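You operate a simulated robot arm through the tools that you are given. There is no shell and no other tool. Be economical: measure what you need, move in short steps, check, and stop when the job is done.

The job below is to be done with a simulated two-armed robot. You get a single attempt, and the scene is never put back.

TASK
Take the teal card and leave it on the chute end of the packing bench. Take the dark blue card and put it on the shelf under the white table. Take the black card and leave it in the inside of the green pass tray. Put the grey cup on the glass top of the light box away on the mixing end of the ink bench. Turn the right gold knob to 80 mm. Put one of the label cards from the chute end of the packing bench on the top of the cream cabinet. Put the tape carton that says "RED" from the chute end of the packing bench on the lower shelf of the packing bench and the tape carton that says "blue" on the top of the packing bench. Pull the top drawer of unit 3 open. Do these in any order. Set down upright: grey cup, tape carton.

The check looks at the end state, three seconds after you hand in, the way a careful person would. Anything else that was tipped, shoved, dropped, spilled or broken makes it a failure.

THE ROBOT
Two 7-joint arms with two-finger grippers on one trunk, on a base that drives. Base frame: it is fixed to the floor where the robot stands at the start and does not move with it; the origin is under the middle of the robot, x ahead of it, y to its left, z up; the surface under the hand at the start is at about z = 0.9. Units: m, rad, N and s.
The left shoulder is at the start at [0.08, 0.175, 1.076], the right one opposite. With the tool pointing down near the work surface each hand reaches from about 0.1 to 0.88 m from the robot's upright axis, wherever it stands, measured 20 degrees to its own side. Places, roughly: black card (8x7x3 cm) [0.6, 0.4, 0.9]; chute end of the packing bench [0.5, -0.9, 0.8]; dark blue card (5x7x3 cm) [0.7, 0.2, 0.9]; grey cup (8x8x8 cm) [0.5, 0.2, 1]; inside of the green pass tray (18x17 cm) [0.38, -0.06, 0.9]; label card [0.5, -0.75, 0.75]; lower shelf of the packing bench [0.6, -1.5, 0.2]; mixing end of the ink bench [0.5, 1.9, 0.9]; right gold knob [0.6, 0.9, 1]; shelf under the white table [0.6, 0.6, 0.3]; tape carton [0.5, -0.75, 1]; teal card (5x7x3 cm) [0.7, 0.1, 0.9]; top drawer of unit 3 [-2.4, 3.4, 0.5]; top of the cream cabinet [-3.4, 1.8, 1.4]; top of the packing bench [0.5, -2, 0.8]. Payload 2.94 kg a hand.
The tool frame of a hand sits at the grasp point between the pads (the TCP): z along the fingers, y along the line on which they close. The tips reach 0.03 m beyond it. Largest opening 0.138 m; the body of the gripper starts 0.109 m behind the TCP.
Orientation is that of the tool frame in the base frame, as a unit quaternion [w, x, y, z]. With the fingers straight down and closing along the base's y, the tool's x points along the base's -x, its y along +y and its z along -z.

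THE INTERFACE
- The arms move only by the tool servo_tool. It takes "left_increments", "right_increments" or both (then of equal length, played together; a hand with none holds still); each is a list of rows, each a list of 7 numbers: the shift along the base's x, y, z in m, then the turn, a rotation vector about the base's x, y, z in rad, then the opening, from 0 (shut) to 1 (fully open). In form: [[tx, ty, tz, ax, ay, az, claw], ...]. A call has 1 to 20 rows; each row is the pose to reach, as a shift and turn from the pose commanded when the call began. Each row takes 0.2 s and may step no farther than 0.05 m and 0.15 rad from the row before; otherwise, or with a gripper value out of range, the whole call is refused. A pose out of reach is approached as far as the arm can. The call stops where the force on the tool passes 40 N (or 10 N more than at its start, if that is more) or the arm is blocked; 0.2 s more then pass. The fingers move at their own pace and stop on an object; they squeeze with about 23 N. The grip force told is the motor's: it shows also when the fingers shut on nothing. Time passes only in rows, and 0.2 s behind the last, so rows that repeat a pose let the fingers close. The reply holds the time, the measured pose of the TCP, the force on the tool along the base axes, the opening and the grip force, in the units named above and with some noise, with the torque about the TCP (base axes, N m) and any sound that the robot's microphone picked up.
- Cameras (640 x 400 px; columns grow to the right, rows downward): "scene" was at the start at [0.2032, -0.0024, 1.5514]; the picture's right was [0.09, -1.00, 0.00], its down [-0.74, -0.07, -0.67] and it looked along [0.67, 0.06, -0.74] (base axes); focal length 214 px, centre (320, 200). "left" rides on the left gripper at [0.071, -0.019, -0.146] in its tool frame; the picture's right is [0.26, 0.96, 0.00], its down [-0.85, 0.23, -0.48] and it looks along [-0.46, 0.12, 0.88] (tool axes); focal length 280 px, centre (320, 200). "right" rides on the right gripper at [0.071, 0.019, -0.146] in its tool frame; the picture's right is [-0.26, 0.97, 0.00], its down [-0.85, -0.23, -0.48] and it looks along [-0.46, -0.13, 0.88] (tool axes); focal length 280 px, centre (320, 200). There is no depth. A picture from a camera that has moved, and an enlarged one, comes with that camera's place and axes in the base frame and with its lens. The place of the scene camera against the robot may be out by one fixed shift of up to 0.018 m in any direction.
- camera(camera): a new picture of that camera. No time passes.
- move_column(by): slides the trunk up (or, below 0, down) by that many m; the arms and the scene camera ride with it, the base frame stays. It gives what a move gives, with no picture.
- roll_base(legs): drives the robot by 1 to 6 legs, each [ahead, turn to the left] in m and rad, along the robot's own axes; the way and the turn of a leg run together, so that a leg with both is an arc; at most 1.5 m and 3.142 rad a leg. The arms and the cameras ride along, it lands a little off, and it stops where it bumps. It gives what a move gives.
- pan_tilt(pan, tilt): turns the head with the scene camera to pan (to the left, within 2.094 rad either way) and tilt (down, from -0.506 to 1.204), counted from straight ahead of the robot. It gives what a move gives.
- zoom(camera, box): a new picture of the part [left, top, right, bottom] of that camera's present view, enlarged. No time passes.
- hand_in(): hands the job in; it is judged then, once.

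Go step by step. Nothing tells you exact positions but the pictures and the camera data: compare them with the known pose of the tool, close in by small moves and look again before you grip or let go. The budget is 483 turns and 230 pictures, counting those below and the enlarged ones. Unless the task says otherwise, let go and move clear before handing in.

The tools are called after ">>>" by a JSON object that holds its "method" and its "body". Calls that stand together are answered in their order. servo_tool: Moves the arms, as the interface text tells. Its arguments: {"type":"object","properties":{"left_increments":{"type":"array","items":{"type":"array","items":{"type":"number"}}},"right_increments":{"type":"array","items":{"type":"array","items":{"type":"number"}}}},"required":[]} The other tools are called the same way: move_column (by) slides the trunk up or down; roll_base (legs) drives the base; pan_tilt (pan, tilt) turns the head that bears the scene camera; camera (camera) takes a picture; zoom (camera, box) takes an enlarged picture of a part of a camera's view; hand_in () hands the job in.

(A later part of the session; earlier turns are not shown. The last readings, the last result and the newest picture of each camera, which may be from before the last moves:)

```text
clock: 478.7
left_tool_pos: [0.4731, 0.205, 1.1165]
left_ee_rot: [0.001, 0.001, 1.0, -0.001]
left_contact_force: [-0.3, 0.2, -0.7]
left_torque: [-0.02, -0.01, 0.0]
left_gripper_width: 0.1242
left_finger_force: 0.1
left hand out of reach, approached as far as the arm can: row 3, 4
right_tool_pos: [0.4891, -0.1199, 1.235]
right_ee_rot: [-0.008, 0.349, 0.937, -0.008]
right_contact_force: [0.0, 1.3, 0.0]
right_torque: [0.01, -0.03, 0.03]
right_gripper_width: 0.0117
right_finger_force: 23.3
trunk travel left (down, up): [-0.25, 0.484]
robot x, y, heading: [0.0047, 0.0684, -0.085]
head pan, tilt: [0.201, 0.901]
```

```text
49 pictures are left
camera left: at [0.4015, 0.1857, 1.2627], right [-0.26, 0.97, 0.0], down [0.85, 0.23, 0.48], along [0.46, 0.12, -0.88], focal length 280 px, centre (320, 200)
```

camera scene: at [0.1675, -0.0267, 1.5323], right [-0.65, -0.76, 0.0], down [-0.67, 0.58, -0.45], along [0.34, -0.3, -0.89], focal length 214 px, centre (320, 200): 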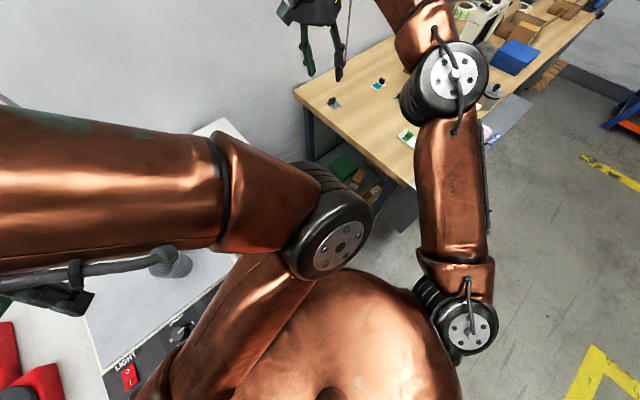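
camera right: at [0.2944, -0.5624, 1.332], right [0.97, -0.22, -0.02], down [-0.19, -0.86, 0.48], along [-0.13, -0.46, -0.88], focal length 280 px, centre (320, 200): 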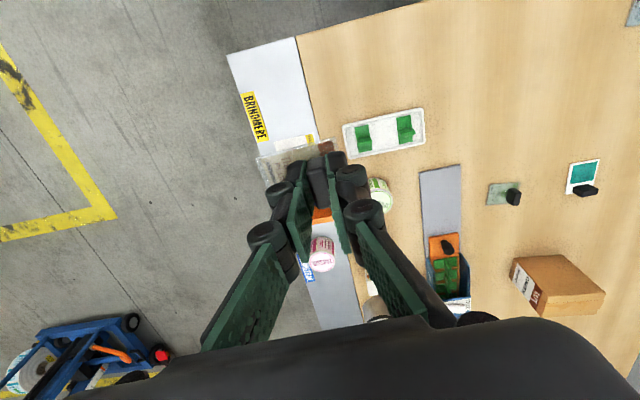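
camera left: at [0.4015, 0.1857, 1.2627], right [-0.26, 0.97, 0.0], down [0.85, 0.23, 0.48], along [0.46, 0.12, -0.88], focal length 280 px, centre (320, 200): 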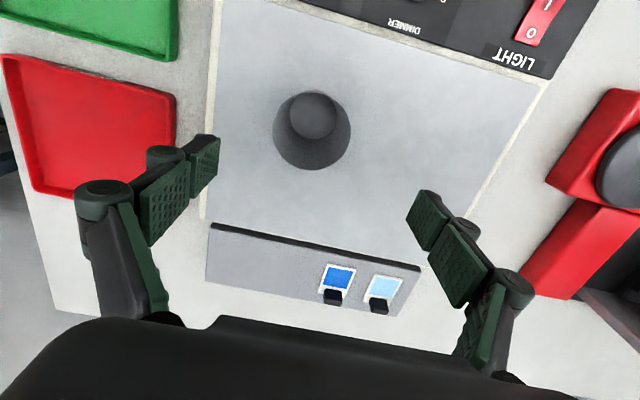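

The arm is too folded here; back up a little and turn slightly right for a better reach.

>>> {"method": "roll_base", "body": {"legs": [[-0.09, 0]]}}

>>> {"method": "pan_tilt", "body": {"pan": -0.9, "tilt": 0.9}}

>>> {"method": "roll_base", "body": {"legs": [[0, -0.1]]}}

>>> {"method": "pan_tilt", "body": {"pan": 0.2, "tilt": 0.9}}

```text
clock: 479.8
left_tool_pos: [0.4087, 0.2094, 1.1097]
left_ee_rot: [-0.012, 0.0, 1.0, 0.0]
left_contact_force: [-0.2, -0.3, 0.5]
left_torque: [-0.03, -0.13, 0.03]
left_gripper_width: 0.1242
left_finger_force: 0.0
right_tool_pos: [0.4265, -0.1154, 1.2277]
right_ee_rot: [-0.019, 0.349, 0.937, -0.012]
right_contact_force: [-1.4, 0.2, -1.4]
right_torque: [-0.02, -0.16, 0.0]
right_gripper_width: 0.0115
right_finger_force: 23.2
trunk travel left (down, up): [-0.25, 0.484]
robot x, y, heading: [-0.0873, 0.0734, -0.08]
head pan, tilt: [0.201, 0.901]
```

```text
clock: 481.1
left_tool_pos: [0.3603, 0.2156, 1.118]
left_ee_rot: [0.003, -0.001, 1.0, 0.0]
left_contact_force: [-0.4, 0.1, -0.3]
left_torque: [0.07, -0.05, -0.01]
left_gripper_width: 0.1242
left_finger_force: 0.1
right_tool_pos: [0.3749, -0.112, 1.2451]
right_ee_rot: [0.003, 0.348, 0.937, -0.007]
right_contact_force: [0.5, 0.3, -0.5]
right_torque: [0.01, 0.01, -0.01]
right_gripper_width: 0.0118
right_finger_force: 23.3
trunk travel left (down, up): [-0.25, 0.484]
robot x, y, heading: [-0.0829, 0.0749, -0.08]
head pan, tilt: [-0.901, 0.901]
```

```text
clock: 482.0
left_tool_pos: [0.3862, 0.1668, 1.1182]
left_ee_rot: [0.003, 0.049, 0.999, 0.0]
left_contact_force: [0.9, -0.5, -0.2]
left_torque: [0.11, 0.03, 0.0]
left_gripper_width: 0.1244
left_finger_force: 0.1
right_tool_pos: [0.3722, -0.1574, 1.2363]
right_ee_rot: [-0.006, 0.395, 0.919, -0.008]
right_contact_force: [1.0, -0.5, -1.2]
right_torque: [0.02, 0.13, -0.01]
right_gripper_width: 0.0117
right_finger_force: 23.2
trunk travel left (down, up): [-0.25, 0.484]
robot x, y, heading: [-0.0898, 0.0762, -0.175]
head pan, tilt: [-0.901, 0.901]
```

```text
clock: 483.4
left_tool_pos: [0.3817, 0.1692, 1.1208]
left_ee_rot: [0.005, 0.049, 0.999, -0.001]
left_contact_force: [0.2, 0.3, -0.1]
left_torque: [0.0, 0.0, -0.01]
left_gripper_width: 0.1241
left_finger_force: 0.0
right_tool_pos: [0.3674, -0.1575, 1.2389]
right_ee_rot: [-0.003, 0.394, 0.919, -0.008]
right_contact_force: [0.5, -0.3, 0.3]
right_torque: [0.04, -0.01, 0.0]
right_gripper_width: 0.0117
right_finger_force: 23.3
trunk travel left (down, up): [-0.25, 0.484]
robot x, y, heading: [-0.0867, 0.0755, -0.177]
head pan, tilt: [0.201, 0.901]
```

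>>> {"method": "servo_tool", "body": {"left_increments": [[0.025, 0.008, 0, 0, 0, 0.03, 0.9], [0.055, 0.017, 0, 0, 0, 0.06, 0.9], [0.083, 0.026, 0, 0, 0, 0.09, 0.9], [0.083, 0.026, -0.02, 0, 0, 0.09, 0.9], [0.083, 0.026, -0.04, 0, 0, 0.09, 0.9]]}}

>>> {"method": "camera", "body": {"camera": "left"}}

```text
clock: 484.6
left_tool_pos: [0.4649, 0.1946, 1.0792]
left_ee_rot: [0.005, 0.003, 1.0, -0.001]
left_contact_force: [0.1, 0.5, 0.1]
left_torque: [0.01, 0.0, -0.02]
left_gripper_width: 0.1241
left_finger_force: 0.1
right_tool_pos: [0.3669, -0.1561, 1.2389]
right_ee_rot: [-0.004, 0.395, 0.919, -0.008]
right_contact_force: [-0.1, -0.9, -0.7]
right_torque: [-0.02, 0.01, 0.02]
right_gripper_width: 0.0115
right_finger_force: 22.6
trunk travel left (down, up): [-0.25, 0.484]
robot x, y, heading: [-0.0868, 0.0812, -0.178]
head pan, tilt: [0.201, 0.901]
```

```text
48 pictures are left
camera left: at [0.3927, 0.1755, 1.2247], right [-0.25, 0.97, 0.0], down [0.85, 0.22, 0.48], along [0.47, 0.12, -0.88], focal length 280 px, centre (320, 200)
```

left: 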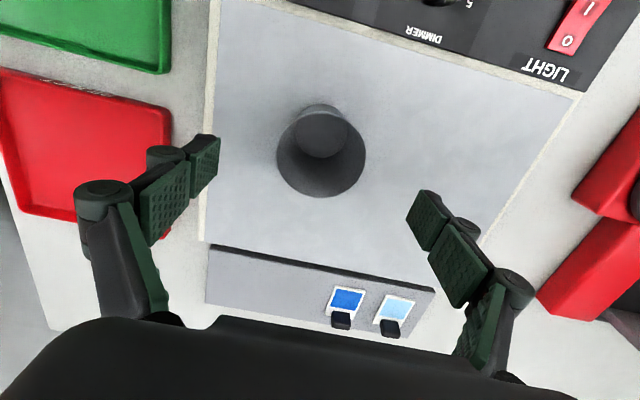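

>>> {"method": "servo_tool", "body": {"left_increments": [[-0.001, 0, -0.03, 0, 0, 0, 0.9], [-0.001, 0, -0.06, 0, 0, 0, 0.9], [-0.001, 0, -0.09, 0, 0, 0, 0.9], [-0.001, 0, -0.09, 0, 0, 0, 0.75], [-0.001, 0, -0.09, 0, 0, 0, 0.6], [-0.001, 0, -0.09, 0, 0, 0, 0.5], [-0.001, 0, -0.09, 0, 0, 0, 0.4], [-0.001, 0, -0.09, 0, 0, 0, 0.3]]}}

>>> {"method": "servo_tool", "body": {"left_increments": [[0, 0, 0.02, 0, 0, 0, 0.3], [0, 0, 0.05, 0, 0, 0, 0.3], [0, 0, 0.09, 0, 0, 0, 0.3], [0, 0, 0.13, 0, 0, 0, 0.3], [0, 0, 0.17, 0, 0, 0, 0.3], [0, 0, 0.2, 0, 0, 0, 0.3]]}}

>>> {"method": "camera", "body": {"camera": "left"}}

```text
clock: 486.4
left_tool_pos: [0.4625, 0.1963, 0.9907]
left_ee_rot: [0.005, 0.003, 1.0, 0.0]
left_contact_force: [-0.2, 0.6, 0.4]
left_torque: [-0.02, 0.01, 0.02]
left_gripper_width: 0.0678
left_finger_force: 23.3
right_tool_pos: [0.3667, -0.1565, 1.2395]
right_ee_rot: [-0.003, 0.395, 0.919, -0.008]
right_contact_force: [0.2, -0.7, -0.4]
right_torque: [0.02, 0.0, 0.0]
right_gripper_width: 0.0117
right_finger_force: 22.7
trunk travel left (down, up): [-0.25, 0.484]
robot x, y, heading: [-0.088, 0.0767, -0.176]
head pan, tilt: [0.201, 0.901]
```

```text
clock: 487.8
left_tool_pos: [0.4604, 0.193, 1.1888]
left_ee_rot: [0.005, 0.004, 1.0, 0.0]
left_contact_force: [-0.2, -0.1, -1.1]
left_torque: [0.0, -0.01, 0.02]
left_gripper_width: 0.0676
left_finger_force: 23.0
right_tool_pos: [0.3658, -0.1564, 1.2394]
right_ee_rot: [-0.003, 0.395, 0.919, -0.007]
right_contact_force: [-0.2, -0.5, -0.6]
right_torque: [0.0, 0.01, 0.02]
right_gripper_width: 0.0119
right_finger_force: 23.4
trunk travel left (down, up): [-0.25, 0.484]
robot x, y, heading: [-0.0894, 0.0732, -0.178]
head pan, tilt: [0.201, 0.901]
```

```text
47 pictures are left
camera left: at [0.3877, 0.1744, 1.3339], right [-0.26, 0.97, 0.0], down [0.85, 0.22, 0.48], along [0.47, 0.12, -0.87], focal length 280 px, centre (320, 200)
```

left: 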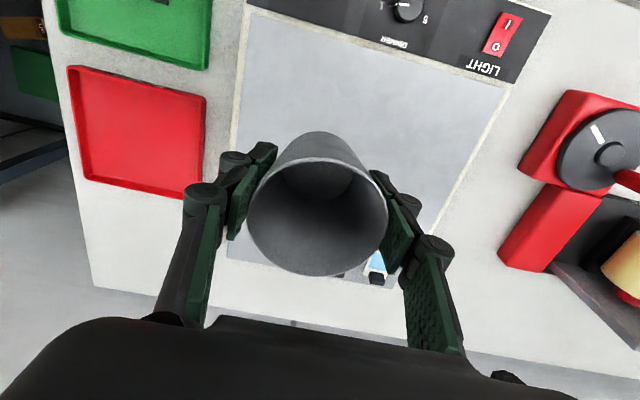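

Cup held level. Tuck it in, turn left and drive along toward the ink bench.

>>> {"method": "servo_tool", "body": {"left_increments": [[-0.015, 0.0, 0.005, 0, 0, 0, 0.3], [-0.035, 0.005, 0.01, 0, 0, 0, 0.3], [-0.06, 0.01, 0.02, 0, 0, 0, 0.3], [-0.085, 0.015, 0.03, 0, 0, 0, 0.3], [-0.11, 0.02, 0.04, 0, 0, 0, 0.3], [-0.12, 0.02, 0.04, 0, 0, 0, 0.3]]}}

>>> {"method": "roll_base", "body": {"legs": [[0, 0.11], [0, 0.14], [0, 0.14], [0, 0.14], [0, 0.14], [0, 0.14]]}}

>>> {"method": "roll_base", "body": {"legs": [[0, 0.14], [0, 0.14], [0, 0.14], [0, 0.14], [0, 0.14], [0, 0.14]]}}

>>> {"method": "roll_base", "body": {"legs": [[0, 0.14], [0, 0.02]]}}

>>> {"method": "pan_tilt", "body": {"pan": -0.6, "tilt": 0.75}}

>>> {"method": "camera", "body": {"camera": "scene"}}

```text
clock: 489.2
left_tool_pos: [0.3449, 0.212, 1.2286]
left_ee_rot: [0.005, 0.003, 1.0, -0.001]
left_contact_force: [1.1, 0.0, -0.3]
left_torque: [0.03, 0.05, 0.0]
left_gripper_width: 0.0677
left_finger_force: 23.1
right_tool_pos: [0.3676, -0.1569, 1.2391]
right_ee_rot: [-0.004, 0.395, 0.919, -0.008]
right_contact_force: [0.6, -0.3, 0.2]
right_torque: [0.03, -0.01, -0.04]
right_gripper_width: 0.012
right_finger_force: 23.5
trunk travel left (down, up): [-0.25, 0.484]
robot x, y, heading: [-0.0832, 0.079, -0.171]
head pan, tilt: [0.201, 0.901]
```

```text
clock: 493.2
left_tool_pos: [0.1126, 0.4826, 1.2301]
left_ee_rot: [0.006, -0.389, 0.921, 0.001]
left_contact_force: [-0.3, -0.2, -0.9]
left_torque: [-0.05, -0.05, 0.0]
left_gripper_width: 0.0674
left_finger_force: 22.6
right_tool_pos: [0.3946, 0.2421, 1.2397]
right_ee_rot: [-0.001, 0.002, 1.0, -0.01]
right_contact_force: [-0.9, 1.8, 0.6]
right_torque: [-0.01, -0.04, 0.0]
right_gripper_width: 0.0118
right_finger_force: 22.7
trunk travel left (down, up): [-0.25, 0.484]
robot x, y, heading: [-0.0842, 0.0755, 0.628]
head pan, tilt: [0.201, 0.901]
```

```text
clock: 497.2
left_tool_pos: [-0.2554, 0.4956, 1.2291]
left_ee_rot: [-0.004, 0.73, -0.683, -0.003]
left_contact_force: [-0.9, 0.0, -1.0]
left_torque: [-0.03, -0.04, -0.01]
left_gripper_width: 0.0678
left_finger_force: 23.6
right_tool_pos: [0.1122, 0.5439, 1.2389]
right_ee_rot: [0.003, -0.405, 0.914, -0.008]
right_contact_force: [-0.8, 0.0, 0.1]
right_torque: [-0.01, -0.06, -0.01]
right_gripper_width: 0.0116
right_finger_force: 22.4
trunk travel left (down, up): [-0.25, 0.484]
robot x, y, heading: [-0.0898, 0.0776, 1.466]
head pan, tilt: [0.201, 0.901]
```

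```text
clock: 498.6
left_tool_pos: [-0.3212, 0.4622, 1.2293]
left_ee_rot: [-0.003, 0.784, -0.621, -0.004]
left_contact_force: [0.7, 0.8, 0.6]
left_torque: [-0.03, 0.01, 0.01]
left_gripper_width: 0.0677
left_finger_force: 23.3
right_tool_pos: [0.0349, 0.5707, 1.2389]
right_ee_rot: [0.004, -0.478, 0.878, -0.008]
right_contact_force: [0.0, -0.4, 0.4]
right_torque: [-0.01, -0.01, -0.02]
right_gripper_width: 0.0116
right_finger_force: 23.0
trunk travel left (down, up): [-0.25, 0.484]
robot x, y, heading: [-0.0915, 0.0759, 1.63]
head pan, tilt: [0.201, 0.901]
```

```text
clock: 499.7
left_tool_pos: [-0.3207, 0.4616, 1.2284]
left_ee_rot: [-0.003, 0.783, -0.622, -0.004]
left_contact_force: [-0.3, -0.3, 0.2]
left_torque: [0.0, 0.0, 0.0]
left_gripper_width: 0.0678
left_finger_force: 22.8
right_tool_pos: [0.0343, 0.571, 1.2389]
right_ee_rot: [0.004, -0.478, 0.878, -0.007]
right_contact_force: [-0.3, 0.2, -0.2]
right_torque: [0.01, -0.01, 0.02]
right_gripper_width: 0.0116
right_finger_force: 22.9
trunk travel left (down, up): [-0.25, 0.484]
robot x, y, heading: [-0.0873, 0.077, 1.634]
head pan, tilt: [-0.6, 0.75]
```

```text
46 pictures are left
camera scene: at [-0.0354, 0.2484, 1.5583], right [0.86, -0.52, 0.0], down [-0.35, -0.58, -0.73], along [0.38, 0.63, -0.68], focal length 214 px, centre (320, 200)
```

scene: 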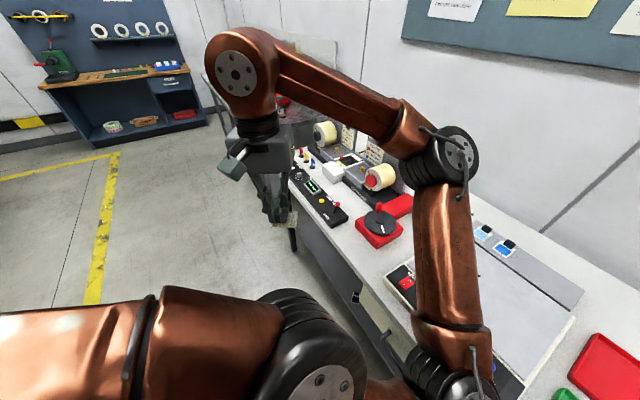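

>>> {"method": "roll_base", "body": {"legs": [[0.09, 0]]}}

>>> {"method": "pan_tilt", "body": {"pan": 0.6, "tilt": 0.8}}

>>> {"method": "roll_base", "body": {"legs": [[0.09, 0]]}}

>>> {"method": "pan_tilt", "body": {"pan": -0.6, "tilt": 0.8}}

>>> {"method": "roll_base", "body": {"legs": [[0.09, 0]]}}

>>> {"method": "pan_tilt", "body": {"pan": 0.6, "tilt": 0.8}}

>>> {"method": "roll_base", "body": {"legs": [[0.09, 0]]}}

>>> {"method": "pan_tilt", "body": {"pan": -0.6, "tilt": 0.8}}

>>> {"method": "roll_base", "body": {"legs": [[0.09, 0]]}}

>>> {"method": "pan_tilt", "body": {"pan": 0.6, "tilt": 0.8}}

>>> {"method": "roll_base", "body": {"legs": [[0.09, 0]]}}

>>> {"method": "pan_tilt", "body": {"pan": -0.6, "tilt": 0.8}}

>>> {"method": "roll_base", "body": {"legs": [[0.09, 0]]}}

>>> {"method": "pan_tilt", "body": {"pan": 0.6, "tilt": 0.8}}

>>> {"method": "roll_base", "body": {"legs": [[0.09, 0]]}}

>>> {"method": "pan_tilt", "body": {"pan": -0.6, "tilt": 0.8}}

>>> {"method": "roll_base", "body": {"legs": [[0.09, 0]]}}

>>> {"method": "pan_tilt", "body": {"pan": 0.6, "tilt": 0.8}}

>>> {"method": "roll_base", "body": {"legs": [[0.09, 0]]}}

>>> {"method": "pan_tilt", "body": {"pan": -0.7, "tilt": 0.8}}

>>> {"method": "camera", "body": {"camera": "scene"}}

```text
clock: 500.9
left_tool_pos: [-0.3233, 0.5413, 1.2325]
left_ee_rot: [-0.007, 0.783, -0.623, -0.008]
left_contact_force: [0.4, 0.2, -0.9]
left_torque: [-0.01, 0.06, 0.0]
left_gripper_width: 0.0674
left_finger_force: 23.4
right_tool_pos: [0.0319, 0.6494, 1.2432]
right_ee_rot: [0.007, -0.478, 0.878, -0.002]
right_contact_force: [0.0, 0.0, -1.0]
right_torque: [0.01, 0.0, 0.04]
right_gripper_width: 0.0119
right_finger_force: 23.1
trunk travel left (down, up): [-0.25, 0.484]
robot x, y, heading: [-0.0908, 0.1661, 1.626]
head pan, tilt: [-0.6, 0.75]
```

```text
clock: 502.2
left_tool_pos: [-0.3248, 0.5428, 1.2316]
left_ee_rot: [-0.007, 0.783, -0.622, -0.007]
left_contact_force: [-0.3, -0.7, -0.1]
left_torque: [-0.02, -0.01, 0.0]
left_gripper_width: 0.0674
left_finger_force: 23.2
right_tool_pos: [0.0317, 0.6499, 1.2416]
right_ee_rot: [0.006, -0.478, 0.878, -0.004]
right_contact_force: [-0.5, 0.4, -0.8]
right_torque: [-0.03, 0.0, 0.0]
right_gripper_width: 0.0115
right_finger_force: 23.0
trunk travel left (down, up): [-0.25, 0.484]
robot x, y, heading: [-0.0894, 0.1641, 1.628]
head pan, tilt: [0.6, 0.799]
```

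```text
clock: 503.4
left_tool_pos: [-0.3274, 0.6176, 1.2366]
left_ee_rot: [-0.013, 0.783, -0.621, -0.011]
left_contact_force: [0.2, -0.2, -0.4]
left_torque: [-0.03, 0.0, 0.02]
left_gripper_width: 0.0675
left_finger_force: 23.4
right_tool_pos: [0.0273, 0.7246, 1.2475]
right_ee_rot: [0.009, -0.478, 0.878, 0.004]
right_contact_force: [-0.5, -1.2, -1.0]
right_torque: [0.01, 0.03, 0.02]
right_gripper_width: 0.0117
right_finger_force: 23.1
trunk travel left (down, up): [-0.25, 0.484]
robot x, y, heading: [-0.0947, 0.2576, 1.632]
head pan, tilt: [0.6, 0.799]
```

```text
clock: 504.8
left_tool_pos: [-0.3272, 0.6201, 1.2355]
left_ee_rot: [-0.012, 0.783, -0.622, -0.012]
left_contact_force: [-0.7, 0.1, -0.5]
left_torque: [-0.08, -0.02, 0.01]
left_gripper_width: 0.0674
left_finger_force: 22.7
right_tool_pos: [0.0269, 0.7274, 1.2472]
right_ee_rot: [0.009, -0.479, 0.878, 0.002]
right_contact_force: [-0.4, -0.5, -0.5]
right_torque: [-0.03, 0.02, 0.0]
right_gripper_width: 0.0117
right_finger_force: 23.1
trunk travel left (down, up): [-0.25, 0.484]
robot x, y, heading: [-0.0936, 0.2578, 1.629]
head pan, tilt: [-0.6, 0.799]
```

```text
clock: 505.9
left_tool_pos: [-0.3313, 0.6955, 1.243]
left_ee_rot: [-0.018, 0.782, -0.623, -0.017]
left_contact_force: [0.2, -2.0, 1.9]
left_torque: [0.24, 0.03, 0.0]
left_gripper_width: 0.0675
left_finger_force: 22.9
right_tool_pos: [0.0231, 0.8029, 1.255]
right_ee_rot: [0.012, -0.479, 0.878, 0.01]
right_contact_force: [-0.3, -1.2, 1.3]
right_torque: [0.25, 0.07, 0.02]
right_gripper_width: 0.012
right_finger_force: 23.1
trunk travel left (down, up): [-0.25, 0.484]
robot x, y, heading: [-0.1021, 0.3485, 1.625]
head pan, tilt: [-0.6, 0.799]
```

```text
clock: 507.3
left_tool_pos: [-0.3324, 0.7023, 1.239]
left_ee_rot: [-0.015, 0.782, -0.623, -0.015]
left_contact_force: [-1.1, -0.1, -0.1]
left_torque: [-0.01, 0.0, -0.01]
left_gripper_width: 0.0676
left_finger_force: 22.5
right_tool_pos: [0.0221, 0.8109, 1.2521]
right_ee_rot: [0.011, -0.479, 0.878, 0.007]
right_contact_force: [0.4, 0.5, -0.6]
right_torque: [0.02, 0.0, 0.04]
right_gripper_width: 0.0119
right_finger_force: 23.3
trunk travel left (down, up): [-0.25, 0.484]
robot x, y, heading: [-0.105, 0.3436, 1.626]
head pan, tilt: [0.6, 0.799]
```

```text
clock: 508.4
left_tool_pos: [-0.335, 0.7835, 1.2432]
left_ee_rot: [-0.02, 0.781, -0.624, -0.019]
left_contact_force: [0.1, -1.5, 0.7]
left_torque: [0.18, 0.03, -0.01]
left_gripper_width: 0.0677
left_finger_force: 23.0
right_tool_pos: [0.0208, 0.8886, 1.2581]
right_ee_rot: [0.012, -0.478, 0.878, 0.012]
right_contact_force: [-0.7, -1.4, 0.5]
right_torque: [0.19, 0.0, 0.01]
right_gripper_width: 0.0119
right_finger_force: 23.1
trunk travel left (down, up): [-0.25, 0.484]
robot x, y, heading: [-0.1043, 0.4424, 1.62]
head pan, tilt: [0.6, 0.799]
```

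```text
clock: 509.8
left_tool_pos: [-0.335, 0.7901, 1.2403]
left_ee_rot: [-0.018, 0.781, -0.624, -0.017]
left_contact_force: [0.6, -0.1, 0.2]
left_torque: [0.0, -0.04, 0.01]
left_gripper_width: 0.0678
left_finger_force: 23.0
right_tool_pos: [0.0204, 0.895, 1.254]
right_ee_rot: [0.011, -0.478, 0.878, 0.009]
right_contact_force: [0.1, 0.6, 0.3]
right_torque: [-0.01, 0.01, 0.02]
right_gripper_width: 0.0116
right_finger_force: 23.1
trunk travel left (down, up): [-0.25, 0.484]
robot x, y, heading: [-0.1045, 0.4352, 1.623]
head pan, tilt: [-0.6, 0.799]
```

```text
clock: 510.9
left_tool_pos: [-0.3378, 0.8676, 1.2465]
left_ee_rot: [-0.023, 0.78, -0.625, -0.021]
left_contact_force: [-0.1, -1.4, 0.7]
left_torque: [0.19, 0.03, -0.01]
left_gripper_width: 0.0675
left_finger_force: 23.2
right_tool_pos: [0.0181, 0.9721, 1.2601]
right_ee_rot: [0.014, -0.478, 0.878, 0.015]
right_contact_force: [0.2, -1.3, -0.2]
right_torque: [0.22, 0.03, 0.01]
right_gripper_width: 0.0116
right_finger_force: 23.0
trunk travel left (down, up): [-0.25, 0.484]
robot x, y, heading: [-0.1099, 0.5293, 1.615]
head pan, tilt: [-0.6, 0.799]
```

```text
clock: 512.3
left_tool_pos: [-0.3384, 0.8764, 1.2428]
left_ee_rot: [-0.021, 0.78, -0.625, -0.019]
left_contact_force: [0.3, -0.1, 0.3]
left_torque: [-0.01, -0.03, -0.01]
left_gripper_width: 0.0674
left_finger_force: 22.9
right_tool_pos: [0.0173, 0.9794, 1.2572]
right_ee_rot: [0.011, -0.478, 0.878, 0.012]
right_contact_force: [0.1, -0.2, -0.9]
right_torque: [-0.01, 0.0, -0.02]
right_gripper_width: 0.0116
right_finger_force: 22.7
trunk travel left (down, up): [-0.25, 0.484]
robot x, y, heading: [-0.1104, 0.5269, 1.623]
head pan, tilt: [0.6, 0.799]
```

```text
clock: 513.4
left_tool_pos: [-0.341, 0.9547, 1.2482]
left_ee_rot: [-0.026, 0.781, -0.624, -0.024]
left_contact_force: [0.6, -1.4, 0.8]
left_torque: [0.17, -0.01, -0.03]
left_gripper_width: 0.0675
left_finger_force: 22.5
right_tool_pos: [0.0133, 1.057, 1.263]
right_ee_rot: [0.013, -0.479, 0.877, 0.019]
right_contact_force: [0.4, -1.6, 1.8]
right_torque: [0.23, 0.05, -0.01]
right_gripper_width: 0.0116
right_finger_force: 23.0
trunk travel left (down, up): [-0.25, 0.484]
robot x, y, heading: [-0.1161, 0.6187, 1.622]
head pan, tilt: [0.6, 0.799]
```

```text
clock: 514.8
left_tool_pos: [-0.3443, 0.9608, 1.2448]
left_ee_rot: [-0.023, 0.78, -0.625, -0.022]
left_contact_force: [-0.2, 1.0, 0.5]
left_torque: [0.04, 0.02, 0.02]
left_gripper_width: 0.0672
left_finger_force: 23.0
right_tool_pos: [0.0128, 1.0659, 1.2606]
right_ee_rot: [0.012, -0.479, 0.878, 0.015]
right_contact_force: [-0.7, -0.2, 0.3]
right_torque: [0.01, 0.0, 0.0]
right_gripper_width: 0.0117
right_finger_force: 23.2
trunk travel left (down, up): [-0.25, 0.484]
robot x, y, heading: [-0.115, 0.6178, 1.622]
head pan, tilt: [-0.6, 0.799]
```

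```text
clock: 515.9
left_tool_pos: [-0.3453, 1.0404, 1.2491]
left_ee_rot: [-0.028, 0.78, -0.625, -0.025]
left_contact_force: [0.6, -2.6, 0.5]
left_torque: [0.21, 0.07, -0.01]
left_gripper_width: 0.0674
left_finger_force: 23.2
right_tool_pos: [0.0099, 1.1439, 1.2656]
right_ee_rot: [0.015, -0.478, 0.878, 0.02]
right_contact_force: [0.3, -2.0, 1.2]
right_torque: [0.22, 0.05, 0.0]
right_gripper_width: 0.012
right_finger_force: 22.8
trunk travel left (down, up): [-0.25, 0.484]
robot x, y, heading: [-0.1177, 0.7056, 1.621]
head pan, tilt: [-0.6, 0.799]
```

```text
clock: 517.3
left_tool_pos: [-0.3464, 1.0478, 1.2461]
left_ee_rot: [-0.025, 0.78, -0.625, -0.023]
left_contact_force: [0.2, -0.8, -1.1]
left_torque: [0.02, 0.0, -0.01]
left_gripper_width: 0.0676
left_finger_force: 22.9
right_tool_pos: [0.0093, 1.1494, 1.2622]
right_ee_rot: [0.014, -0.48, 0.877, 0.018]
right_contact_force: [-0.2, -0.1, 0.6]
right_torque: [0.02, 0.01, 0.01]
right_gripper_width: 0.0117
right_finger_force: 22.9
trunk travel left (down, up): [-0.25, 0.484]
robot x, y, heading: [-0.1202, 0.7066, 1.615]
head pan, tilt: [0.6, 0.799]
```

```text
clock: 518.4
left_tool_pos: [-0.3516, 1.1322, 1.2495]
left_ee_rot: [-0.028, 0.781, -0.624, -0.025]
left_contact_force: [-0.1, -1.1, 0.7]
left_torque: [0.13, 0.01, -0.01]
left_gripper_width: 0.0676
left_finger_force: 22.6
right_tool_pos: [0.0044, 1.2341, 1.2667]
right_ee_rot: [0.014, -0.48, 0.877, 0.021]
right_contact_force: [0.3, -0.3, 1.2]
right_torque: [0.12, 0.01, -0.04]
right_gripper_width: 0.0117
right_finger_force: 22.4
trunk travel left (down, up): [-0.25, 0.484]
robot x, y, heading: [-0.1234, 0.7983, 1.622]
head pan, tilt: [0.6, 0.799]
```

```text
clock: 519.8
left_tool_pos: [-0.3513, 1.1367, 1.2477]
left_ee_rot: [-0.026, 0.78, -0.624, -0.025]
left_contact_force: [-0.7, -0.1, -0.5]
left_torque: [-0.01, -0.01, 0.0]
left_gripper_width: 0.0674
left_finger_force: 22.7
right_tool_pos: [0.0033, 1.2402, 1.2635]
right_ee_rot: [0.013, -0.481, 0.876, 0.02]
right_contact_force: [0.1, 0.0, 0.8]
right_torque: [0.02, 0.0, -0.07]
right_gripper_width: 0.0115
right_finger_force: 23.0
trunk travel left (down, up): [-0.25, 0.484]
robot x, y, heading: [-0.1262, 0.7964, 1.619]
head pan, tilt: [-0.6, 0.799]
```

```text
clock: 520.9
left_tool_pos: [-0.3538, 1.2134, 1.2517]
left_ee_rot: [-0.031, 0.78, -0.625, -0.028]
left_contact_force: [0.0, -1.5, 0.2]
left_torque: [0.2, -0.02, -0.03]
left_gripper_width: 0.0673
left_finger_force: 23.3
right_tool_pos: [0.0014, 1.3146, 1.2702]
right_ee_rot: [0.015, -0.481, 0.876, 0.026]
right_contact_force: [0.4, -1.9, 1.7]
right_torque: [0.22, 0.0, -0.02]
right_gripper_width: 0.0119
right_finger_force: 23.3
trunk travel left (down, up): [-0.25, 0.484]
robot x, y, heading: [-0.1279, 0.8847, 1.619]
head pan, tilt: [-0.6, 0.799]
```

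```text
clock: 522.3
left_tool_pos: [-0.3541, 1.2212, 1.248]
left_ee_rot: [-0.028, 0.779, -0.625, -0.027]
left_contact_force: [0.2, 0.4, -1.5]
left_torque: [0.01, -0.03, 0.01]
left_gripper_width: 0.0673
left_finger_force: 23.3
right_tool_pos: [0.0008, 1.3233, 1.2646]
right_ee_rot: [0.014, -0.481, 0.876, 0.022]
right_contact_force: [-0.2, -0.2, 0.1]
right_torque: [-0.01, -0.01, 0.01]
right_gripper_width: 0.012
right_finger_force: 23.4
trunk travel left (down, up): [-0.25, 0.484]
robot x, y, heading: [-0.1299, 0.886, 1.615]
head pan, tilt: [0.6, 0.799]
```

```text
clock: 523.4
left_tool_pos: [-0.3577, 1.3032, 1.2527]
left_ee_rot: [-0.032, 0.78, -0.624, -0.029]
left_contact_force: [0.5, -1.0, -0.2]
left_torque: [0.09, 0.04, 0.0]
left_gripper_width: 0.0673
left_finger_force: 23.4
right_tool_pos: [-0.0034, 1.4035, 1.2705]
right_ee_rot: [0.015, -0.481, 0.876, 0.025]
right_contact_force: [0.8, -2.1, 0.1]
right_torque: [0.12, 0.03, 0.01]
right_gripper_width: 0.0119
right_finger_force: 22.9
trunk travel left (down, up): [-0.25, 0.484]
robot x, y, heading: [-0.1312, 0.9693, 1.615]
head pan, tilt: [0.6, 0.799]
```

```text
clock: 524.8
left_tool_pos: [-0.3581, 1.3074, 1.2501]
left_ee_rot: [-0.03, 0.779, -0.625, -0.028]
left_contact_force: [-0.4, -0.3, -0.4]
left_torque: [-0.04, 0.01, -0.04]
left_gripper_width: 0.0674
left_finger_force: 23.4
right_tool_pos: [-0.0039, 1.4093, 1.2676]
right_ee_rot: [0.014, -0.481, 0.876, 0.024]
right_contact_force: [-0.4, 0.0, -0.8]
right_torque: [-0.02, 0.0, -0.02]
right_gripper_width: 0.0118
right_finger_force: 23.3
trunk travel left (down, up): [-0.25, 0.484]
robot x, y, heading: [-0.1326, 0.9719, 1.619]
head pan, tilt: [-0.7, 0.799]
```

```text
45 pictures are left
camera scene: at [-0.0747, 1.138, 1.5543], right [0.8, -0.61, 0.0], down [-0.43, -0.57, -0.7], along [0.42, 0.55, -0.72], focal length 214 px, centre (320, 200)
```

scene: 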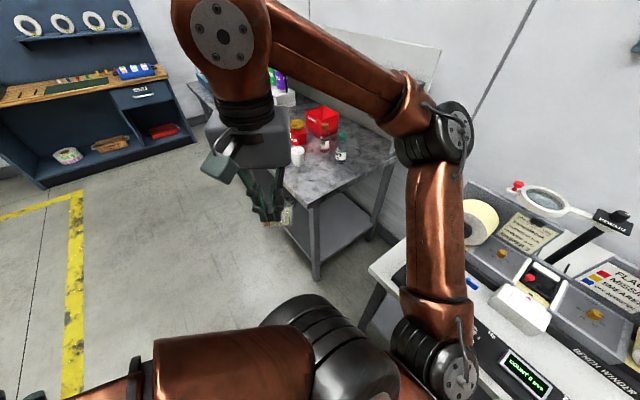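

>>> {"method": "roll_base", "body": {"legs": [[0.09, 0]]}}

>>> {"method": "pan_tilt", "body": {"pan": 0.6, "tilt": 0.8}}

>>> {"method": "roll_base", "body": {"legs": [[0.09, 0]]}}

>>> {"method": "pan_tilt", "body": {"pan": -0.6, "tilt": 0.8}}

>>> {"method": "roll_base", "body": {"legs": [[0.09, 0]]}}

>>> {"method": "pan_tilt", "body": {"pan": 0.6, "tilt": 0.8}}

>>> {"method": "roll_base", "body": {"legs": [[0.09, 0]]}}

>>> {"method": "pan_tilt", "body": {"pan": -0.6, "tilt": 0.8}}

>>> {"method": "roll_base", "body": {"legs": [[0.09, 0]]}}

>>> {"method": "pan_tilt", "body": {"pan": 0.6, "tilt": 0.8}}

>>> {"method": "roll_base", "body": {"legs": [[0.09, 0]]}}

>>> {"method": "pan_tilt", "body": {"pan": -0.6, "tilt": 0.8}}

>>> {"method": "roll_base", "body": {"legs": [[0.09, 0]]}}

>>> {"method": "pan_tilt", "body": {"pan": 0.6, "tilt": 0.8}}

>>> {"method": "roll_base", "body": {"legs": [[0, -0.11], [0, -0.14], [0, -0.14], [0, -0.14], [0, -0.14], [0, -0.14]]}}

>>> {"method": "roll_base", "body": {"legs": [[0, -0.14], [0, -0.14], [0, -0.14], [0, -0.14], [0, -0.14], [0, -0.1]]}}

>>> {"method": "pan_tilt", "body": {"pan": 0.2, "tilt": 0.85}}

>>> {"method": "camera", "body": {"camera": "scene"}}

```text
clock: 525.9
left_tool_pos: [-0.3614, 1.3896, 1.253]
left_ee_rot: [-0.034, 0.78, -0.624, -0.032]
left_contact_force: [0.8, -1.5, 1.0]
left_torque: [0.15, 0.0, 0.05]
left_gripper_width: 0.0672
left_finger_force: 22.3
right_tool_pos: [-0.0077, 1.4906, 1.2722]
right_ee_rot: [0.016, -0.481, 0.876, 0.028]
right_contact_force: [-0.2, -0.9, 1.0]
right_torque: [0.19, 0.04, -0.01]
right_gripper_width: 0.0116
right_finger_force: 23.8
trunk travel left (down, up): [-0.25, 0.484]
robot x, y, heading: [-0.1382, 1.0605, 1.621]
head pan, tilt: [-0.7, 0.799]
```

```text
clock: 527.4
left_tool_pos: [-0.3615, 1.3958, 1.251]
left_ee_rot: [-0.032, 0.779, -0.626, -0.029]
left_contact_force: [0.5, -0.3, 0.0]
left_torque: [0.01, 0.01, -0.02]
left_gripper_width: 0.0671
left_finger_force: 23.2
right_tool_pos: [-0.0069, 1.4964, 1.269]
right_ee_rot: [0.015, -0.481, 0.876, 0.025]
right_contact_force: [-0.1, 0.7, -0.9]
right_torque: [0.01, -0.01, 0.01]
right_gripper_width: 0.0116
right_finger_force: 23.3
trunk travel left (down, up): [-0.25, 0.484]
robot x, y, heading: [-0.1399, 1.063, 1.617]
head pan, tilt: [0.6, 0.799]
```

```text
clock: 528.5
left_tool_pos: [-0.3657, 1.4813, 1.2524]
left_ee_rot: [-0.034, 0.779, -0.626, -0.031]
left_contact_force: [0.2, -1.1, -0.4]
left_torque: [0.08, 0.0, -0.03]
left_gripper_width: 0.0671
left_finger_force: 22.9
right_tool_pos: [-0.0103, 1.5819, 1.2708]
right_ee_rot: [0.016, -0.481, 0.876, 0.027]
right_contact_force: [0.0, -1.0, -0.2]
right_torque: [0.09, -0.01, -0.01]
right_gripper_width: 0.0119
right_finger_force: 23.5
trunk travel left (down, up): [-0.25, 0.484]
robot x, y, heading: [-0.139, 1.1513, 1.613]
head pan, tilt: [0.6, 0.799]
```

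```text
clock: 529.9
left_tool_pos: [-0.3656, 1.4858, 1.2523]
left_ee_rot: [-0.033, 0.779, -0.626, -0.03]
left_contact_force: [0.5, -0.2, -0.4]
left_torque: [0.02, -0.01, 0.01]
left_gripper_width: 0.0672
left_finger_force: 22.6
right_tool_pos: [-0.0107, 1.586, 1.2698]
right_ee_rot: [0.014, -0.481, 0.876, 0.026]
right_contact_force: [1.1, -0.5, 0.3]
right_torque: [0.0, -0.01, -0.03]
right_gripper_width: 0.0117
right_finger_force: 22.9
trunk travel left (down, up): [-0.25, 0.484]
robot x, y, heading: [-0.1398, 1.1568, 1.616]
head pan, tilt: [-0.6, 0.799]
```

```text
clock: 531.0
left_tool_pos: [-0.3694, 1.5678, 1.2546]
left_ee_rot: [-0.036, 0.779, -0.625, -0.032]
left_contact_force: [0.1, -0.6, 0.7]
left_torque: [0.12, 0.03, -0.02]
left_gripper_width: 0.067
left_finger_force: 23.1
right_tool_pos: [-0.0144, 1.669, 1.2742]
right_ee_rot: [0.017, -0.482, 0.876, 0.029]
right_contact_force: [0.2, -2.4, 1.3]
right_torque: [0.12, 0.02, -0.01]
right_gripper_width: 0.0119
right_finger_force: 22.8
trunk travel left (down, up): [-0.25, 0.484]
robot x, y, heading: [-0.1459, 1.2409, 1.617]
head pan, tilt: [-0.6, 0.799]
```

```text
clock: 532.4
left_tool_pos: [-0.3702, 1.5725, 1.2513]
left_ee_rot: [-0.035, 0.779, -0.626, -0.031]
left_contact_force: [-0.3, -0.1, -1.2]
left_torque: [-0.02, -0.02, 0.0]
left_gripper_width: 0.0674
left_finger_force: 22.5
right_tool_pos: [-0.0162, 1.6739, 1.272]
right_ee_rot: [0.015, -0.482, 0.876, 0.029]
right_contact_force: [0.1, 0.0, -0.7]
right_torque: [0.0, -0.01, -0.02]
right_gripper_width: 0.012
right_finger_force: 23.0
trunk travel left (down, up): [-0.25, 0.484]
robot x, y, heading: [-0.1451, 1.2467, 1.618]
head pan, tilt: [0.6, 0.799]
```

```text
clock: 533.5
left_tool_pos: [-0.3729, 1.6536, 1.2567]
left_ee_rot: [-0.039, 0.778, -0.626, -0.034]
left_contact_force: [-0.2, -1.2, 0.8]
left_torque: [0.1, 0.04, 0.01]
left_gripper_width: 0.0669
left_finger_force: 22.5
right_tool_pos: [-0.0185, 1.7525, 1.277]
right_ee_rot: [0.016, -0.481, 0.876, 0.032]
right_contact_force: [0.0, -1.4, 0.9]
right_torque: [0.14, -0.01, -0.02]
right_gripper_width: 0.0117
right_finger_force: 22.5
trunk travel left (down, up): [-0.25, 0.484]
robot x, y, heading: [-0.1503, 1.3307, 1.617]
head pan, tilt: [0.6, 0.799]
```

```text
clock: 534.9
left_tool_pos: [-0.3722, 1.6594, 1.253]
left_ee_rot: [-0.037, 0.778, -0.626, -0.033]
left_contact_force: [0.1, -0.3, -0.9]
left_torque: [-0.01, 0.02, 0.0]
left_gripper_width: 0.067
left_finger_force: 22.6
right_tool_pos: [-0.019, 1.7581, 1.2713]
right_ee_rot: [0.016, -0.482, 0.876, 0.03]
right_contact_force: [0.0, -0.3, -0.2]
right_torque: [-0.01, -0.01, 0.03]
right_gripper_width: 0.0122
right_finger_force: 22.6
trunk travel left (down, up): [-0.25, 0.484]
robot x, y, heading: [-0.1457, 1.3324, 1.611]
head pan, tilt: [-0.6, 0.799]
```

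```text
clock: 536.0
left_tool_pos: [-0.3764, 1.7424, 1.2551]
left_ee_rot: [-0.039, 0.778, -0.627, -0.034]
left_contact_force: [-1.1, -1.2, 0.6]
left_torque: [0.05, -0.01, -0.01]
left_gripper_width: 0.0671
left_finger_force: 23.3
right_tool_pos: [-0.0232, 1.8423, 1.2761]
right_ee_rot: [0.016, -0.482, 0.875, 0.033]
right_contact_force: [0.3, -0.9, -0.1]
right_torque: [0.07, -0.01, 0.04]
right_gripper_width: 0.0121
right_finger_force: 22.5
trunk travel left (down, up): [-0.25, 0.484]
robot x, y, heading: [-0.1576, 1.4171, 1.616]
head pan, tilt: [-0.6, 0.799]
```

```text
clock: 537.4
left_tool_pos: [-0.3761, 1.7478, 1.2546]
left_ee_rot: [-0.037, 0.778, -0.626, -0.033]
left_contact_force: [0.1, 0.0, -0.3]
left_torque: [-0.02, 0.03, -0.02]
left_gripper_width: 0.0671
left_finger_force: 23.4
right_tool_pos: [-0.022, 1.8458, 1.2729]
right_ee_rot: [0.015, -0.481, 0.876, 0.031]
right_contact_force: [-0.8, 0.4, -0.1]
right_torque: [-0.01, -0.04, 0.0]
right_gripper_width: 0.0117
right_finger_force: 22.9
trunk travel left (down, up): [-0.25, 0.484]
robot x, y, heading: [-0.1567, 1.4178, 1.614]
head pan, tilt: [0.6, 0.799]
```

```text
clock: 538.5
left_tool_pos: [-0.3806, 1.8318, 1.2578]
left_ee_rot: [-0.04, 0.777, -0.627, -0.035]
left_contact_force: [-0.1, -0.3, 0.2]
left_torque: [0.04, 0.0, 0.0]
left_gripper_width: 0.0674
left_finger_force: 23.3
right_tool_pos: [-0.0255, 1.9295, 1.2764]
right_ee_rot: [0.016, -0.48, 0.876, 0.033]
right_contact_force: [-0.4, -0.9, 0.7]
right_torque: [0.06, 0.03, -0.04]
right_gripper_width: 0.0117
right_finger_force: 22.5
trunk travel left (down, up): [-0.25, 0.484]
robot x, y, heading: [-0.1562, 1.5105, 1.612]
head pan, tilt: [0.6, 0.799]
```

```text
clock: 539.9
left_tool_pos: [-0.3805, 1.8372, 1.254]
left_ee_rot: [-0.038, 0.778, -0.627, -0.035]
left_contact_force: [0.4, -0.1, -0.3]
left_torque: [-0.01, 0.0, 0.01]
left_gripper_width: 0.0668
left_finger_force: 22.9
right_tool_pos: [-0.0256, 1.934, 1.275]
right_ee_rot: [0.016, -0.481, 0.876, 0.032]
right_contact_force: [-0.3, 0.7, -0.4]
right_torque: [0.0, 0.04, -0.02]
right_gripper_width: 0.0116
right_finger_force: 22.6
trunk travel left (down, up): [-0.25, 0.484]
robot x, y, heading: [-0.1559, 1.5084, 1.616]
head pan, tilt: [-0.6, 0.799]
```

```text
clock: 541.0
left_tool_pos: [-0.3844, 1.921, 1.2569]
left_ee_rot: [-0.041, 0.777, -0.627, -0.036]
left_contact_force: [-0.2, -0.6, 0.5]
left_torque: [0.06, 0.0, 0.0]
left_gripper_width: 0.0667
left_finger_force: 22.7
right_tool_pos: [-0.029, 2.0186, 1.2787]
right_ee_rot: [0.017, -0.481, 0.876, 0.035]
right_contact_force: [0.0, 0.2, -0.1]
right_torque: [0.13, 0.04, -0.02]
right_gripper_width: 0.0117
right_finger_force: 23.0
trunk travel left (down, up): [-0.25, 0.484]
robot x, y, heading: [-0.1578, 1.5972, 1.616]
head pan, tilt: [-0.6, 0.799]
```

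```text
clock: 542.4
left_tool_pos: [-0.3832, 1.9251, 1.2544]
left_ee_rot: [-0.039, 0.777, -0.628, -0.034]
left_contact_force: [0.1, -0.6, 0.1]
left_torque: [-0.01, 0.0, 0.01]
left_gripper_width: 0.0667
left_finger_force: 23.3
right_tool_pos: [-0.0299, 2.0234, 1.276]
right_ee_rot: [0.016, -0.481, 0.876, 0.034]
right_contact_force: [0.0, -0.1, 0.0]
right_torque: [-0.02, 0.0, 0.01]
right_gripper_width: 0.0118
right_finger_force: 23.0
trunk travel left (down, up): [-0.25, 0.484]
robot x, y, heading: [-0.1592, 1.6007, 1.61]
head pan, tilt: [0.6, 0.799]
```

```text
clock: 546.4
left_tool_pos: [-0.0841, 1.9853, 1.2563]
left_ee_rot: [0.049, -0.475, 0.879, 0.018]
left_contact_force: [-0.4, -0.5, -0.4]
left_torque: [0.08, 0.0, 0.02]
left_gripper_width: 0.0666
left_finger_force: 23.0
right_tool_pos: [0.2344, 1.8022, 1.2756]
right_ee_rot: [0.028, -0.105, 0.994, 0.026]
right_contact_force: [1.1, 0.2, -1.1]
right_torque: [0.03, 0.02, 0.01]
right_gripper_width: 0.0116
right_finger_force: 23.2
trunk travel left (down, up): [-0.25, 0.484]
robot x, y, heading: [-0.1625, 1.6021, 0.817]
head pan, tilt: [0.6, 0.799]
```

```text
clock: 550.4
left_tool_pos: [0.1724, 1.808, 1.2567]
left_ee_rot: [0.051, -0.091, 0.995, -0.002]
left_contact_force: [-1.0, 0.3, -0.9]
left_torque: [0.07, -0.05, 0.03]
left_gripper_width: 0.0664
left_finger_force: 23.5
right_tool_pos: [0.2582, 1.453, 1.2766]
right_ee_rot: [0.035, 0.293, 0.955, 0.012]
right_contact_force: [0.9, -0.9, -1.1]
right_torque: [0.06, 0.03, 0.0]
right_gripper_width: 0.012
right_finger_force: 23.2
trunk travel left (down, up): [-0.25, 0.484]
robot x, y, heading: [-0.1598, 1.596, 0.018]
head pan, tilt: [0.6, 0.799]
```

```text
clock: 551.3
left_tool_pos: [0.1719, 1.8101, 1.256]
left_ee_rot: [0.052, -0.091, 0.994, -0.002]
left_contact_force: [0.5, -0.3, -0.5]
left_torque: [0.03, 0.0, -0.01]
left_gripper_width: 0.0662
left_finger_force: 22.5
right_tool_pos: [0.2575, 1.4546, 1.2767]
right_ee_rot: [0.035, 0.293, 0.955, 0.011]
right_contact_force: [-0.5, -0.6, 0.2]
right_torque: [0.01, -0.01, 0.03]
right_gripper_width: 0.0117
right_finger_force: 22.9
trunk travel left (down, up): [-0.25, 0.484]
robot x, y, heading: [-0.1638, 1.5984, 0.014]
head pan, tilt: [0.201, 0.85]
```

```text
44 pictures are left
camera scene: at [0.04, 1.6069, 1.5504], right [0.21, -0.98, 0.0], down [-0.73, -0.16, -0.66], along [0.64, 0.14, -0.75], focal length 214 px, centre (320, 200)
```

scene: 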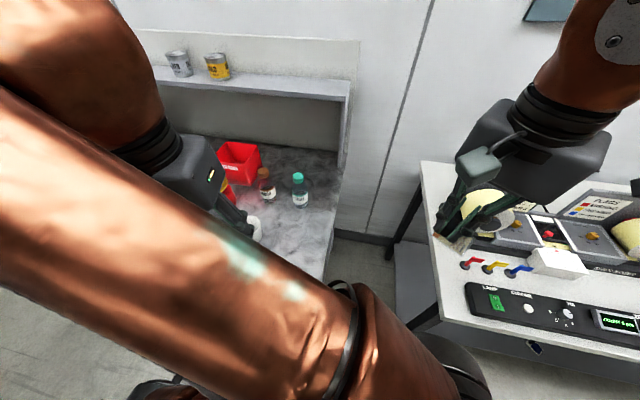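

>>> {"method": "servo_tool", "body": {"left_increments": [[0.02, 0, 0, 0, 0.02, -0.04, 0.3], [0.05, 0, 0, 0, 0.04, -0.08, 0.3], [0.085, -0.005, 0, 0, 0.07, -0.12, 0.3], [0.12, -0.01, 0, 0, 0.104, -0.18, 0.3], [0.155, -0.015, 0, 0, 0.104, -0.18, 0.3], [0.19, -0.02, -0.02, 0, 0.104, -0.18, 0.3], [0.225, -0.025, -0.05, 0, 0.104, -0.18, 0.3], [0.25, -0.025, -0.09, 0, 0.104, -0.18, 0.3], [0.258, -0.025, -0.13, 0, 0.104, -0.18, 0.3], [0.258, -0.025, -0.17, 0, 0.104, -0.18, 0.3]]}}

>>> {"method": "camera", "body": {"camera": "left"}}

```text
clock: 553.5
left_tool_pos: [0.4319, 1.7834, 1.0866]
left_ee_rot: [0.0, -0.002, 1.0, -0.002]
left_contact_force: [0.3, -0.7, -0.4]
left_torque: [-0.02, 0.02, 0.0]
left_gripper_width: 0.0663
left_finger_force: 22.7
right_tool_pos: [0.2594, 1.4541, 1.2756]
right_ee_rot: [0.034, 0.293, 0.955, 0.012]
right_contact_force: [-0.1, 0.3, -0.5]
right_torque: [0.01, -0.01, -0.01]
right_gripper_width: 0.012
right_finger_force: 22.9
trunk travel left (down, up): [-0.25, 0.484]
robot x, y, heading: [-0.162, 1.5993, 0.013]
head pan, tilt: [0.201, 0.85]
```

```text
43 pictures are left
camera left: at [0.3622, 1.7655, 1.2318], right [-0.26, 0.96, -0.01], down [0.85, 0.23, 0.47], along [0.46, 0.12, -0.88], focal length 280 px, centre (320, 200)
```

left: 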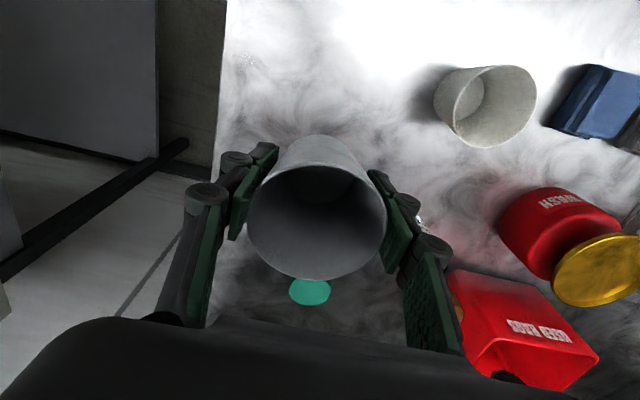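

>>> {"method": "servo_tool", "body": {"left_increments": [[0, 0, -0.03, 0, 0, 0, 0.3], [0, 0, -0.06, 0, 0, 0, 0.3], [0, 0, -0.09, 0, 0, 0, 0.3], [0, 0, -0.11, 0, 0, 0, 0.3], [0, 0, -0.12, 0, 0, 0, 0.3], [0, 0, -0.128, 0, 0, 0, 0.3], [0, 0, -0.135, 0, 0, 0, 0.3]]}}

```text
clock: 555.1
left_tool_pos: [0.4287, 1.7865, 0.9496]
left_ee_rot: [-0.001, -0.001, 1.0, -0.003]
left_contact_force: [0.1, -0.1, 0.1]
left_torque: [0.02, 0.02, 0.0]
left_gripper_width: 0.0663
left_finger_force: 22.6
right_tool_pos: [0.2589, 1.4539, 1.2762]
right_ee_rot: [0.035, 0.294, 0.955, 0.01]
right_contact_force: [0.9, 1.0, 0.0]
right_torque: [0.02, 0.03, 0.0]
right_gripper_width: 0.0116
right_finger_force: 22.9
trunk travel left (down, up): [-0.25, 0.484]
robot x, y, heading: [-0.1593, 1.5978, 0.011]
head pan, tilt: [0.201, 0.85]
```

>>> {"method": "servo_tool", "body": {"left_increments": [[0, 0, -0.006, 0, 0, 0, 0.3], [0, 0, -0.012, 0, 0, 0, 0.3], [0, 0, -0.018, 0, 0, 0, 0.3], [0, 0, -0.024, 0, 0, 0, 0.3]]}}

>>> {"method": "camera", "body": {"camera": "left"}}

```text
clock: 556.1
left_tool_pos: [0.4304, 1.7839, 0.9287]
left_ee_rot: [0.003, -0.001, 1.0, -0.003]
left_contact_force: [-1.8, 0.0, 22.1]
left_torque: [0.08, 0.02, -0.01]
left_gripper_width: 0.0649
left_finger_force: 22.6
right_tool_pos: [0.2581, 1.4534, 1.278]
right_ee_rot: [0.035, 0.294, 0.955, 0.012]
right_contact_force: [-0.3, 0.5, -0.3]
right_torque: [-0.01, 0.01, 0.03]
right_gripper_width: 0.0117
right_finger_force: 22.5
trunk travel left (down, up): [-0.25, 0.484]
robot x, y, heading: [-0.1615, 1.5954, 0.012]
head pan, tilt: [0.201, 0.85]
```

```text
42 pictures are left
camera left: at [0.3587, 1.7664, 1.0749], right [-0.26, 0.96, -0.01], down [0.85, 0.23, 0.48], along [0.46, 0.12, -0.88], focal length 280 px, centre (320, 200)
```

left: 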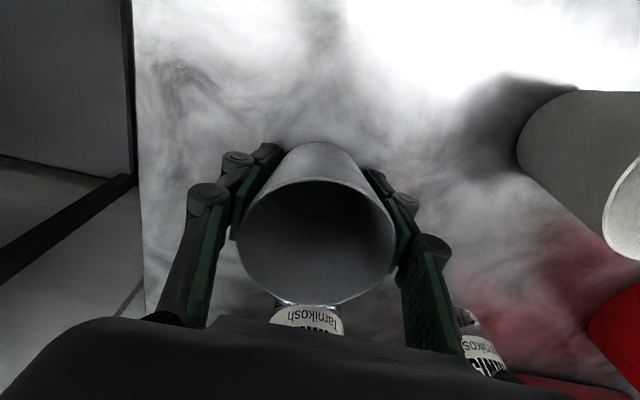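

>>> {"method": "servo_tool", "body": {"left_increments": [[0, 0, 0.003, 0, 0, 0, 0.55], [0, 0, 0.003, 0, 0, 0, 0.65], [0, 0, 0.003, 0, 0, 0, 0.72], [0, 0, 0.003, 0, 0, 0, 0.72], [0, 0, 0.03, 0, 0, 0, 0.72], [0, 0, 0.07, 0, 0, 0, 0.72], [0, 0, 0.11, 0, 0, 0, 0.72], [0, 0, 0.15, 0, 0, 0, 0.72], [0, 0, 0.2, 0, 0, 0, 0.72], [0, 0, 0.24, 0, 0, 0, 0.72]]}}

>>> {"method": "camera", "body": {"camera": "left"}}

```text
clock: 558.3
left_tool_pos: [0.4318, 1.7867, 1.1676]
left_ee_rot: [0.0, -0.001, 1.0, -0.003]
left_contact_force: [0.4, -0.1, -0.2]
left_torque: [0.02, 0.04, 0.04]
left_gripper_width: 0.0993
left_finger_force: 0.0
right_tool_pos: [0.2578, 1.4543, 1.2766]
right_ee_rot: [0.035, 0.293, 0.956, 0.012]
right_contact_force: [0.0, 0.2, -0.8]
right_torque: [-0.03, -0.02, 0.01]
right_gripper_width: 0.0119
right_finger_force: 22.6
trunk travel left (down, up): [-0.25, 0.484]
robot x, y, heading: [-0.1623, 1.5993, 0.01]
head pan, tilt: [0.201, 0.85]
```

```text
41 pictures are left
camera left: at [0.3604, 1.7678, 1.3141], right [-0.26, 0.96, -0.01], down [0.85, 0.24, 0.47], along [0.46, 0.12, -0.88], focal length 280 px, centre (320, 200)
```

left: 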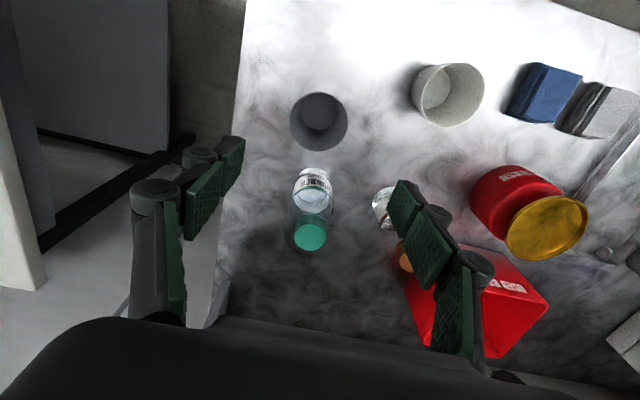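

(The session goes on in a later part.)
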